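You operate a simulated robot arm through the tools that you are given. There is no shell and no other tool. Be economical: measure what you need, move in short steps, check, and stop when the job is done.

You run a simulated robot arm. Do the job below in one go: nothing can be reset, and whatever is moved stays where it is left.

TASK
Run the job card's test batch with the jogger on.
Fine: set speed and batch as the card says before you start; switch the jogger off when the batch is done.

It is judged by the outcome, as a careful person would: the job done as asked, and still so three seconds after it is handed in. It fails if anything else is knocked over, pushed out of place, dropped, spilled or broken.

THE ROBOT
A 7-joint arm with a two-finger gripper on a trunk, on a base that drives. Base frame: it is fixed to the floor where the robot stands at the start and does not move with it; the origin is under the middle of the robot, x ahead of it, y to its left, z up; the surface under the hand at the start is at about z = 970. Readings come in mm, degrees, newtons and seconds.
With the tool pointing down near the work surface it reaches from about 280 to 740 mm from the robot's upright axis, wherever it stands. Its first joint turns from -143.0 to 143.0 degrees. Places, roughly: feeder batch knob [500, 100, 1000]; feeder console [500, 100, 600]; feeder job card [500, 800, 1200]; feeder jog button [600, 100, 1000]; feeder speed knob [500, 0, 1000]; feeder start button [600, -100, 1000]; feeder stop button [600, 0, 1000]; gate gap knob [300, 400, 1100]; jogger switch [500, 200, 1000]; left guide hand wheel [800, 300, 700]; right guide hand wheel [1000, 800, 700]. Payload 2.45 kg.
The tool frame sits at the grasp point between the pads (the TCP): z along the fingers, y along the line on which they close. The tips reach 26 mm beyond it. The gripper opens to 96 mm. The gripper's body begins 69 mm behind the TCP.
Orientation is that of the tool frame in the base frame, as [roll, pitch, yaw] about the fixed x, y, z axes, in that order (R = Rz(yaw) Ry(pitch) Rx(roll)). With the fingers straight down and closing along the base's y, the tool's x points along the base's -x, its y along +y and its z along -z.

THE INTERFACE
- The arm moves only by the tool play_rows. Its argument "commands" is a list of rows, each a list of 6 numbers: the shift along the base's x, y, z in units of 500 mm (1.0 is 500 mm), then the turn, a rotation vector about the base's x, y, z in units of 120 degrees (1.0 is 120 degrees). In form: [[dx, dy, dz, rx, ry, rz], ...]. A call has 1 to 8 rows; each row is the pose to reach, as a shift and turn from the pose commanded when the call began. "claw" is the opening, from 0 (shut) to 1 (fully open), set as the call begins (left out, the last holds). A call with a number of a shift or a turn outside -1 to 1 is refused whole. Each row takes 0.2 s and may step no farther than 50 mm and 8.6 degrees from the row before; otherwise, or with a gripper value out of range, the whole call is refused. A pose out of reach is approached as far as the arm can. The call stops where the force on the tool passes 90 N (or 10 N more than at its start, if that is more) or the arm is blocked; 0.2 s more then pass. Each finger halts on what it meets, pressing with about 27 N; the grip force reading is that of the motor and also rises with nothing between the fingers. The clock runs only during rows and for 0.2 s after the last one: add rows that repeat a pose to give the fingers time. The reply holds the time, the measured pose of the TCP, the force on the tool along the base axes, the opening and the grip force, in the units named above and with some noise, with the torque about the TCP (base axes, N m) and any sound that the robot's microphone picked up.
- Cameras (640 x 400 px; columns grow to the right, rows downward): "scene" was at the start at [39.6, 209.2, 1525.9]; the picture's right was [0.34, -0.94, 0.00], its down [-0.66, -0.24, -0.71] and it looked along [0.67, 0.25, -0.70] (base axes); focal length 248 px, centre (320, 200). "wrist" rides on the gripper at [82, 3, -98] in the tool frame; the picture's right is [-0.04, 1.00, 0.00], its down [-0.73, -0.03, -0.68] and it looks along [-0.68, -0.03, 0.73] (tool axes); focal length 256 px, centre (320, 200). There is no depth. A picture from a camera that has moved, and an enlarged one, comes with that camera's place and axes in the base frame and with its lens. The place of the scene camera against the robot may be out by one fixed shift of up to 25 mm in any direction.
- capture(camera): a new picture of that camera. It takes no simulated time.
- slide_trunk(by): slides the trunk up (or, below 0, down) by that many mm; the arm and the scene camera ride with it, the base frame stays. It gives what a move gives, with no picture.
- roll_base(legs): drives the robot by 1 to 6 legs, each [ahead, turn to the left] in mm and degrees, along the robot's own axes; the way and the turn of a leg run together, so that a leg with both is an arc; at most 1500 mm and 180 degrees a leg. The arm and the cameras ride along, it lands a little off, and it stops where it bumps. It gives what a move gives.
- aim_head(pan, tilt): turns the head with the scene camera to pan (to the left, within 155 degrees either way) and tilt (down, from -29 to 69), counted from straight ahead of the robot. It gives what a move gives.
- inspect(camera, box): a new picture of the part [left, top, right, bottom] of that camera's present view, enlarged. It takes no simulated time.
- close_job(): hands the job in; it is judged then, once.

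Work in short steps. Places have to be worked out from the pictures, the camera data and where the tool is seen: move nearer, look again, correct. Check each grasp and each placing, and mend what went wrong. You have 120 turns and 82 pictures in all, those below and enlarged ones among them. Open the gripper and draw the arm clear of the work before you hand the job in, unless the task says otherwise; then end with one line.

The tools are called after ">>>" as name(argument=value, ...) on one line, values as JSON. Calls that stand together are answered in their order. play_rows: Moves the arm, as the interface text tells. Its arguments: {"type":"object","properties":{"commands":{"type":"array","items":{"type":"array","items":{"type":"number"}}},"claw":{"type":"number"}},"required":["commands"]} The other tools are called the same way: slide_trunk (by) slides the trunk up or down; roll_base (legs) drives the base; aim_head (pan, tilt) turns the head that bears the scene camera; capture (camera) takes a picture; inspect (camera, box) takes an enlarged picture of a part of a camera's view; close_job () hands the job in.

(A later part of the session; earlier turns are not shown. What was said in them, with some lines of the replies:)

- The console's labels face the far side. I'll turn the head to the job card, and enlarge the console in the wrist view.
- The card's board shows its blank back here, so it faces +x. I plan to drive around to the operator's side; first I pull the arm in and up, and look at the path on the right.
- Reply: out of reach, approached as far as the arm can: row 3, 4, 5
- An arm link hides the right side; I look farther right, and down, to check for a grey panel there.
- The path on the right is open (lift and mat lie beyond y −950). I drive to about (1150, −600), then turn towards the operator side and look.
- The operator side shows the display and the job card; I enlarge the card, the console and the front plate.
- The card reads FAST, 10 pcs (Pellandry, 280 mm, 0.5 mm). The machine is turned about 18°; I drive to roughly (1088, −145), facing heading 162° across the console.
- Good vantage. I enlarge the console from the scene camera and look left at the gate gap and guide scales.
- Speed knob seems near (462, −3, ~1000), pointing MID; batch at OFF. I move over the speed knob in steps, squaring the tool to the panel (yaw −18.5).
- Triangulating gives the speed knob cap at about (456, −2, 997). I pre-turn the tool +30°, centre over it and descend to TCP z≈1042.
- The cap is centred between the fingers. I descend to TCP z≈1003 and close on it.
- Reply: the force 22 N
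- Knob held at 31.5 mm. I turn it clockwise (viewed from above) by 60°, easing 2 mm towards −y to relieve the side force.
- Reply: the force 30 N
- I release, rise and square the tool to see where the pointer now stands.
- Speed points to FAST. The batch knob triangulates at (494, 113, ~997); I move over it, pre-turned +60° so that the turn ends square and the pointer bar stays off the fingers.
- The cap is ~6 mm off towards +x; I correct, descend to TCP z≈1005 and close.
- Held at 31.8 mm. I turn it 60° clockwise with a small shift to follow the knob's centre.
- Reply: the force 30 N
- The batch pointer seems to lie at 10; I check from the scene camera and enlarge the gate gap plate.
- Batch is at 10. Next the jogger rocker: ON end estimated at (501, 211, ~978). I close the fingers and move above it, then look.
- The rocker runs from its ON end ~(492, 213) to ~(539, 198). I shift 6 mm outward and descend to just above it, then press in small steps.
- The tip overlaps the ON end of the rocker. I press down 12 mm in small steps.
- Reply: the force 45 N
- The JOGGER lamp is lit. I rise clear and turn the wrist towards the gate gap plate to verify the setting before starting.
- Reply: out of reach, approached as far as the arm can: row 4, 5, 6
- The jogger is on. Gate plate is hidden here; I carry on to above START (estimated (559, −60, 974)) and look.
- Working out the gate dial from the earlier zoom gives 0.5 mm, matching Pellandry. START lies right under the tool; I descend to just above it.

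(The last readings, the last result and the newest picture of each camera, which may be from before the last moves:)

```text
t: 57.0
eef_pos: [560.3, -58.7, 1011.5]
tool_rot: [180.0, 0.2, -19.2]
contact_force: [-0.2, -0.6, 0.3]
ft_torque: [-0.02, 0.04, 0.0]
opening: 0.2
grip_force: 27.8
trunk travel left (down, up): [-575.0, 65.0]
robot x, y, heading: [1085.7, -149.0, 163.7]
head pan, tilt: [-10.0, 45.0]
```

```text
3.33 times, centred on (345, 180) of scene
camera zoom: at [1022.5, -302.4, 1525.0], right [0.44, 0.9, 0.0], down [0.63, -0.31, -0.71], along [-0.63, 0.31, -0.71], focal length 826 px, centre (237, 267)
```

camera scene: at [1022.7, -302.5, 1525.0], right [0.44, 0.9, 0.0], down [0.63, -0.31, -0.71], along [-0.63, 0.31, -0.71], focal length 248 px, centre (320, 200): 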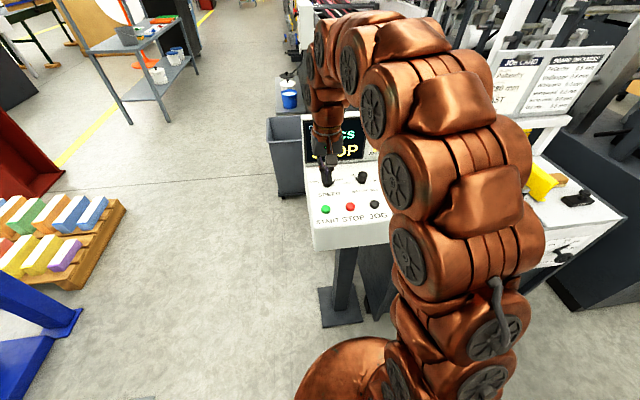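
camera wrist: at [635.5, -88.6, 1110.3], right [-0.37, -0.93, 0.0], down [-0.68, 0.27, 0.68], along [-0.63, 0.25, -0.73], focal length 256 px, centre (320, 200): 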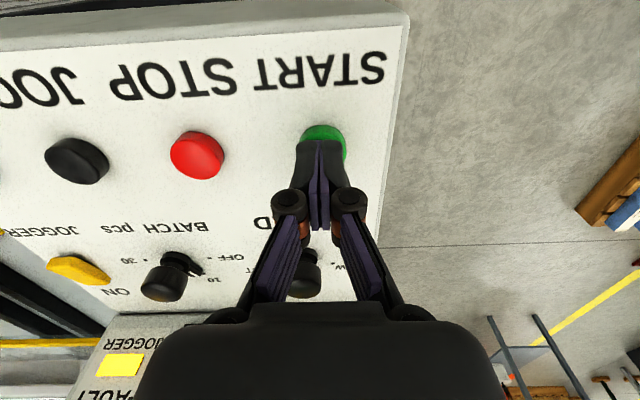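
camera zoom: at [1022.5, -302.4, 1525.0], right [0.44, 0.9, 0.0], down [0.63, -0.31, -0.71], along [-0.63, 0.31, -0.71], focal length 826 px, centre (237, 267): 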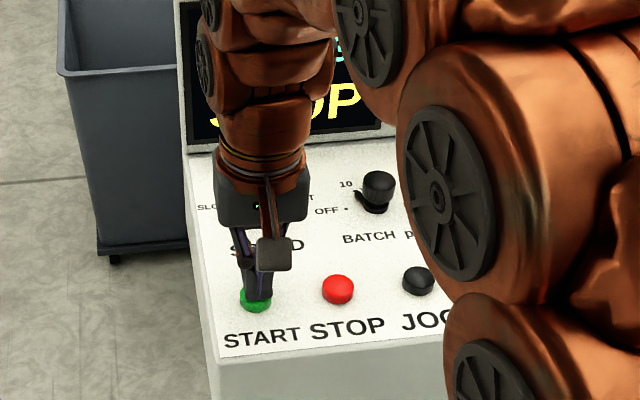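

The tip is over the START button. I press down in small steps.

>>> play_rows(commands=[[0.004, -0.001, -0.012, 0, 0, 0], [0.004, -0.001, -0.02, 0, 0, 0], [0.004, -0.001, -0.026, 0, 0, 0], [0.004, -0.001, -0.032, 0, 0, 0]])

>>> inspect(camera="wrist", box=[60, 80, 420, 400])

```text
t: 58.0
eef_pos: [563.4, -61.6, 998.4]
tool_rot: [179.9, 0.2, -19.3]
contact_force: [8.5, 6.6, 30.8]
ft_torque: [0.19, -0.05, -0.07]
opening: 6.2
grip_force: 28.5
trunk travel left (down, up): [-575.0, 65.0]
robot x, y, heading: [1082.5, -152.6, 163.7]
head pan, tilt: [-10.0, 45.0]
heard: click
```

```text
1.25 times, centred on (240, 240) of wrist
camera zoom: at [638.2, -91.0, 1096.0], right [-0.37, -0.93, 0.0], down [-0.68, 0.27, 0.68], along [-0.63, 0.25, -0.73], focal length 320 px, centre (420, 150)
```

zoom: 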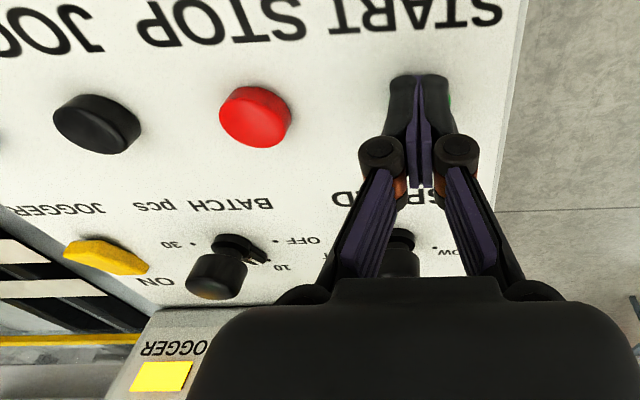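

Click heard. I lift off and read the display.

>>> play_rows(commands=[[0, 0, 0.06, 0, 0, 0], [0.02, -0.01, 0.14, 0, 0, 0], [0.06, -0.03, 0.22, 0, 0, 0]])

>>> inspect(camera="wrist", box=[60, 80, 420, 400])

>>> inspect(camera="scene", box=[290, 100, 400, 230])

```text
t: 58.8
eef_pos: [591.5, -78.6, 1105.6]
tool_rot: [180.0, 0.0, -19.2]
contact_force: [-0.2, -1.0, -0.7]
ft_torque: [-0.05, -0.01, -0.05]
opening: 0.2
grip_force: 28.7
trunk travel left (down, up): [-575.0, 65.0]
robot x, y, heading: [1086.9, -148.1, 163.8]
head pan, tilt: [-10.0, 45.0]
```

```text
1.25 times, centred on (240, 240) of wrist
camera zoom: at [667.3, -107.6, 1203.8], right [-0.37, -0.93, 0.0], down [-0.68, 0.27, 0.68], along [-0.63, 0.25, -0.73], focal length 320 px, centre (420, 150)
```

zoom: 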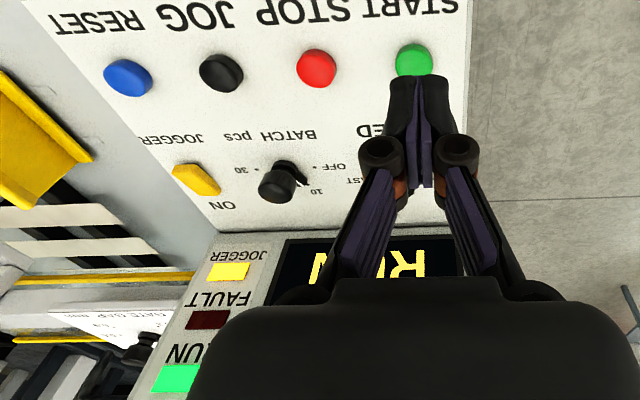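

```text
3.08 times, centred on (345, 165) of scene
camera zoom: at [1022.2, -302.3, 1525.0], right [0.44, 0.9, 0.0], down [0.63, -0.31, -0.71], along [-0.63, 0.31, -0.71], focal length 763 px, centre (243, 308)
```

zoom: 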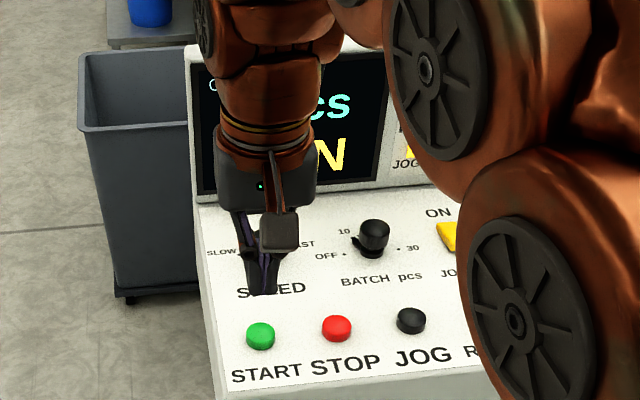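

It's running. I move to a standby above the rocker's off end (~(535, 199)) while the batch runs, then read the count.

>>> play_rows(commands=[[0, 0.08, 0.02, 0, 0, 0], [-0.01, 0.16, 0.04, 0, 0, 0], [-0.03, 0.24, 0.05, 0, 0, 0], [-0.05, 0.32, 0.05, 0, 0, 0], [-0.07, 0.4, 0.05, 0, 0, 0], [-0.09, 0.48, 0.05, 0, 0, 0], [-0.104, 0.554, 0.04, 0, 0, 0.005]])

>>> capture(camera="wrist")

>>> inspect(camera="scene", box=[290, 90, 450, 230])

```text
t: 60.4
eef_pos: [540.1, 196.8, 1124.5]
tool_rot: [180.0, 0.0, -18.5]
contact_force: [0.7, 0.4, 1.5]
ft_torque: [0.04, 0.01, -0.02]
opening: 0.0
grip_force: 28.7
trunk travel left (down, up): [-575.0, 65.0]
robot x, y, heading: [1085.4, -146.7, 163.8]
head pan, tilt: [-10.0, 45.0]
```

```text
38 pictures are left
camera wrist: at [615.5, 168.6, 1223.1], right [-0.36, -0.93, 0.0], down [-0.69, 0.26, 0.68], along [-0.63, 0.24, -0.73], focal length 256 px, centre (320, 200)
```

wrist: 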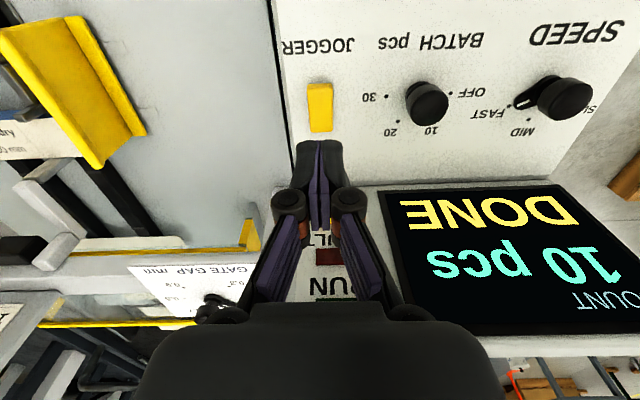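

```text
2.86 times, centred on (370, 160) of scene
camera zoom: at [1022.8, -302.6, 1525.0], right [0.44, 0.9, 0.0], down [0.63, -0.31, -0.71], along [-0.63, 0.31, -0.71], focal length 708 px, centre (177, 314)
```

zoom: 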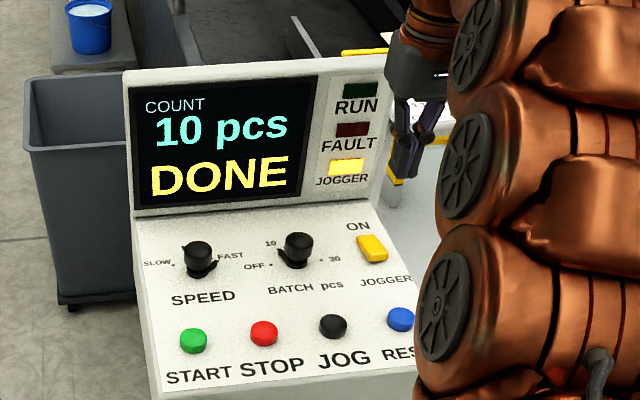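

DONE, 10 pcs. The tool is over the rocker's off end; I descend to just above it.

>>> play_rows(commands=[[-0.002, 0.002, -0.08, 0, 0, 0], [-0.002, 0.002, -0.16, 0, 0, 0], [-0.002, 0.002, -0.2, 0, 0, 0], [-0.002, 0.002, -0.2, 0, 0, 0]])

>>> capture(camera="wrist")

```text
t: 61.4
eef_pos: [541.6, 199.5, 1025.6]
tool_rot: [-180.0, 0.0, -18.6]
contact_force: [-0.7, 0.0, -0.2]
ft_torque: [-0.01, -0.02, -0.02]
opening: 0.2
grip_force: 28.3
trunk travel left (down, up): [-575.0, 65.0]
robot x, y, heading: [1085.3, -152.7, 163.9]
head pan, tilt: [-10.0, 45.0]
```

```text
36 pictures are left
camera wrist: at [616.8, 172.6, 1123.7], right [-0.36, -0.93, 0.0], down [-0.69, 0.26, 0.68], along [-0.63, 0.24, -0.73], focal length 256 px, centre (320, 200)
```

wrist: 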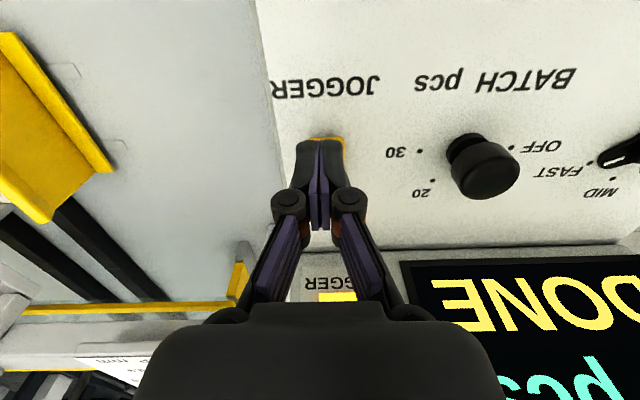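

Well placed (about 4 mm inside the end). I shift 3 mm outward and press in steps.

>>> play_rows(commands=[[0.006, -0.002, -0.014, 0, 0, 0], [0.006, -0.002, -0.028, 0, 0, 0], [0.006, -0.002, -0.038, 0, 0, 0], [0.006, -0.002, -0.046, 0, 0, 0], [0.006, -0.002, -0.052, 0, 0, 0]])

>>> capture(camera="wrist")

```text
t: 62.6
eef_pos: [541.6, 199.4, 1004.1]
tool_rot: [-179.9, 0.5, -18.5]
contact_force: [-1.2, 3.7, 47.0]
ft_torque: [0.23, 0.55, 0.0]
opening: 6.1
grip_force: 28.7
trunk travel left (down, up): [-575.0, 65.0]
robot x, y, heading: [1084.5, -153.2, 163.7]
head pan, tilt: [-10.0, 45.0]
```

```text
35 pictures are left
camera wrist: at [618.3, 170.6, 1101.3], right [-0.36, -0.93, 0.0], down [-0.68, 0.26, 0.69], along [-0.64, 0.25, -0.73], focal length 256 px, centre (320, 200)
```

wrist: 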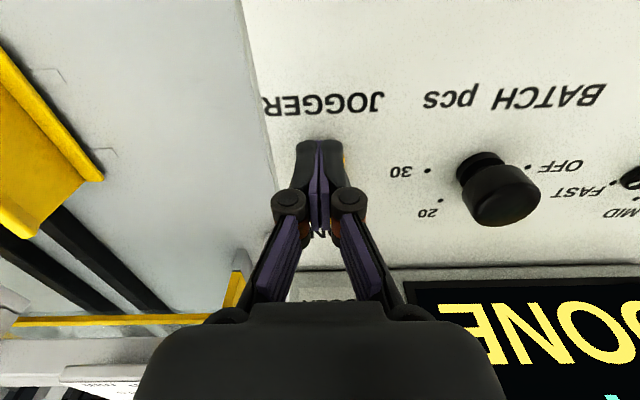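

I lift clear, back away from the console and open the gripper, then check the lamp.

>>> play_rows(commands=[[0, 0, 0.06, 0, 0, 0], [0, 0, 0.14, 0, 0, 0], [0.06, -0.02, 0.2, 0, 0, 0], [0.12, -0.05, 0.26, 0, 0, 0], [0.19, -0.1, 0.3, 0, 0, 0], [0.26, -0.15, 0.34, 0, 0, 0]])

>>> play_rows(commands=[[0, 0, 0, 0, 0, 0], [0, 0, 0, 0, 0, 0], [0, 0, 0, 0, 0, 0], [0, 0, 0, 0, 0, 0]], claw=0.8)

>>> capture(camera="wrist")

>>> inspect(camera="scene", box=[290, 90, 450, 230])

```text
t: 64.0
eef_pos: [676.0, 122.1, 1164.8]
tool_rot: [-179.9, -0.2, -18.7]
contact_force: [-0.1, 1.1, -0.6]
ft_torque: [-0.06, -0.02, 0.0]
opening: 0.0
grip_force: 28.9
trunk travel left (down, up): [-575.0, 65.0]
robot x, y, heading: [1085.9, -148.3, 163.7]
head pan, tilt: [-10.0, 45.0]
```

```text
t: 65.0
eef_pos: [675.7, 122.0, 1165.9]
tool_rot: [-180.0, 0.0, -18.6]
contact_force: [-0.3, -0.6, 0.3]
ft_torque: [0.01, -0.02, 0.01]
opening: 76.7
grip_force: 0.0
trunk travel left (down, up): [-575.0, 65.0]
robot x, y, heading: [1085.5, -149.9, 163.7]
head pan, tilt: [-10.0, 45.0]
```

```text
34 pictures are left
camera wrist: at [751.2, 94.0, 1264.4], right [-0.36, -0.93, 0.0], down [-0.69, 0.26, 0.68], along [-0.63, 0.24, -0.73], focal length 256 px, centre (320, 200)
```

wrist: 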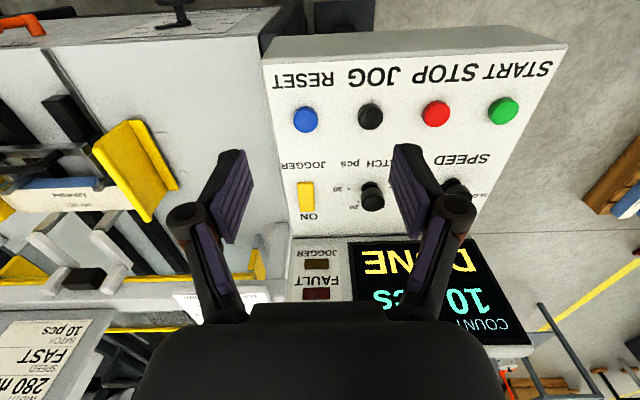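

```text
2.86 times, centred on (370, 160) of scene
camera zoom: at [1022.6, -302.3, 1525.0], right [0.44, 0.9, 0.0], down [0.63, -0.31, -0.71], along [-0.63, 0.31, -0.71], focal length 708 px, centre (177, 314)
```

zoom: 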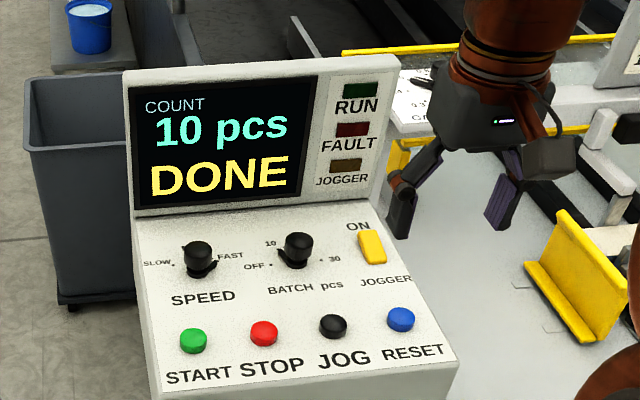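

The display reads 10 pcs DONE, the jogger lamp is off, and speed and batch still stand at FAST and 10. The gripper is open and the arm is clear, so I hand in.

>>> close_job()

```text
The job is handed in.
```

The test batch ran as the card says: FAST, 10 pcs, with the jogger on. The display shows 10 pcs DONE with no fault, the jogger is switched off again, and the arm is clear of the console.
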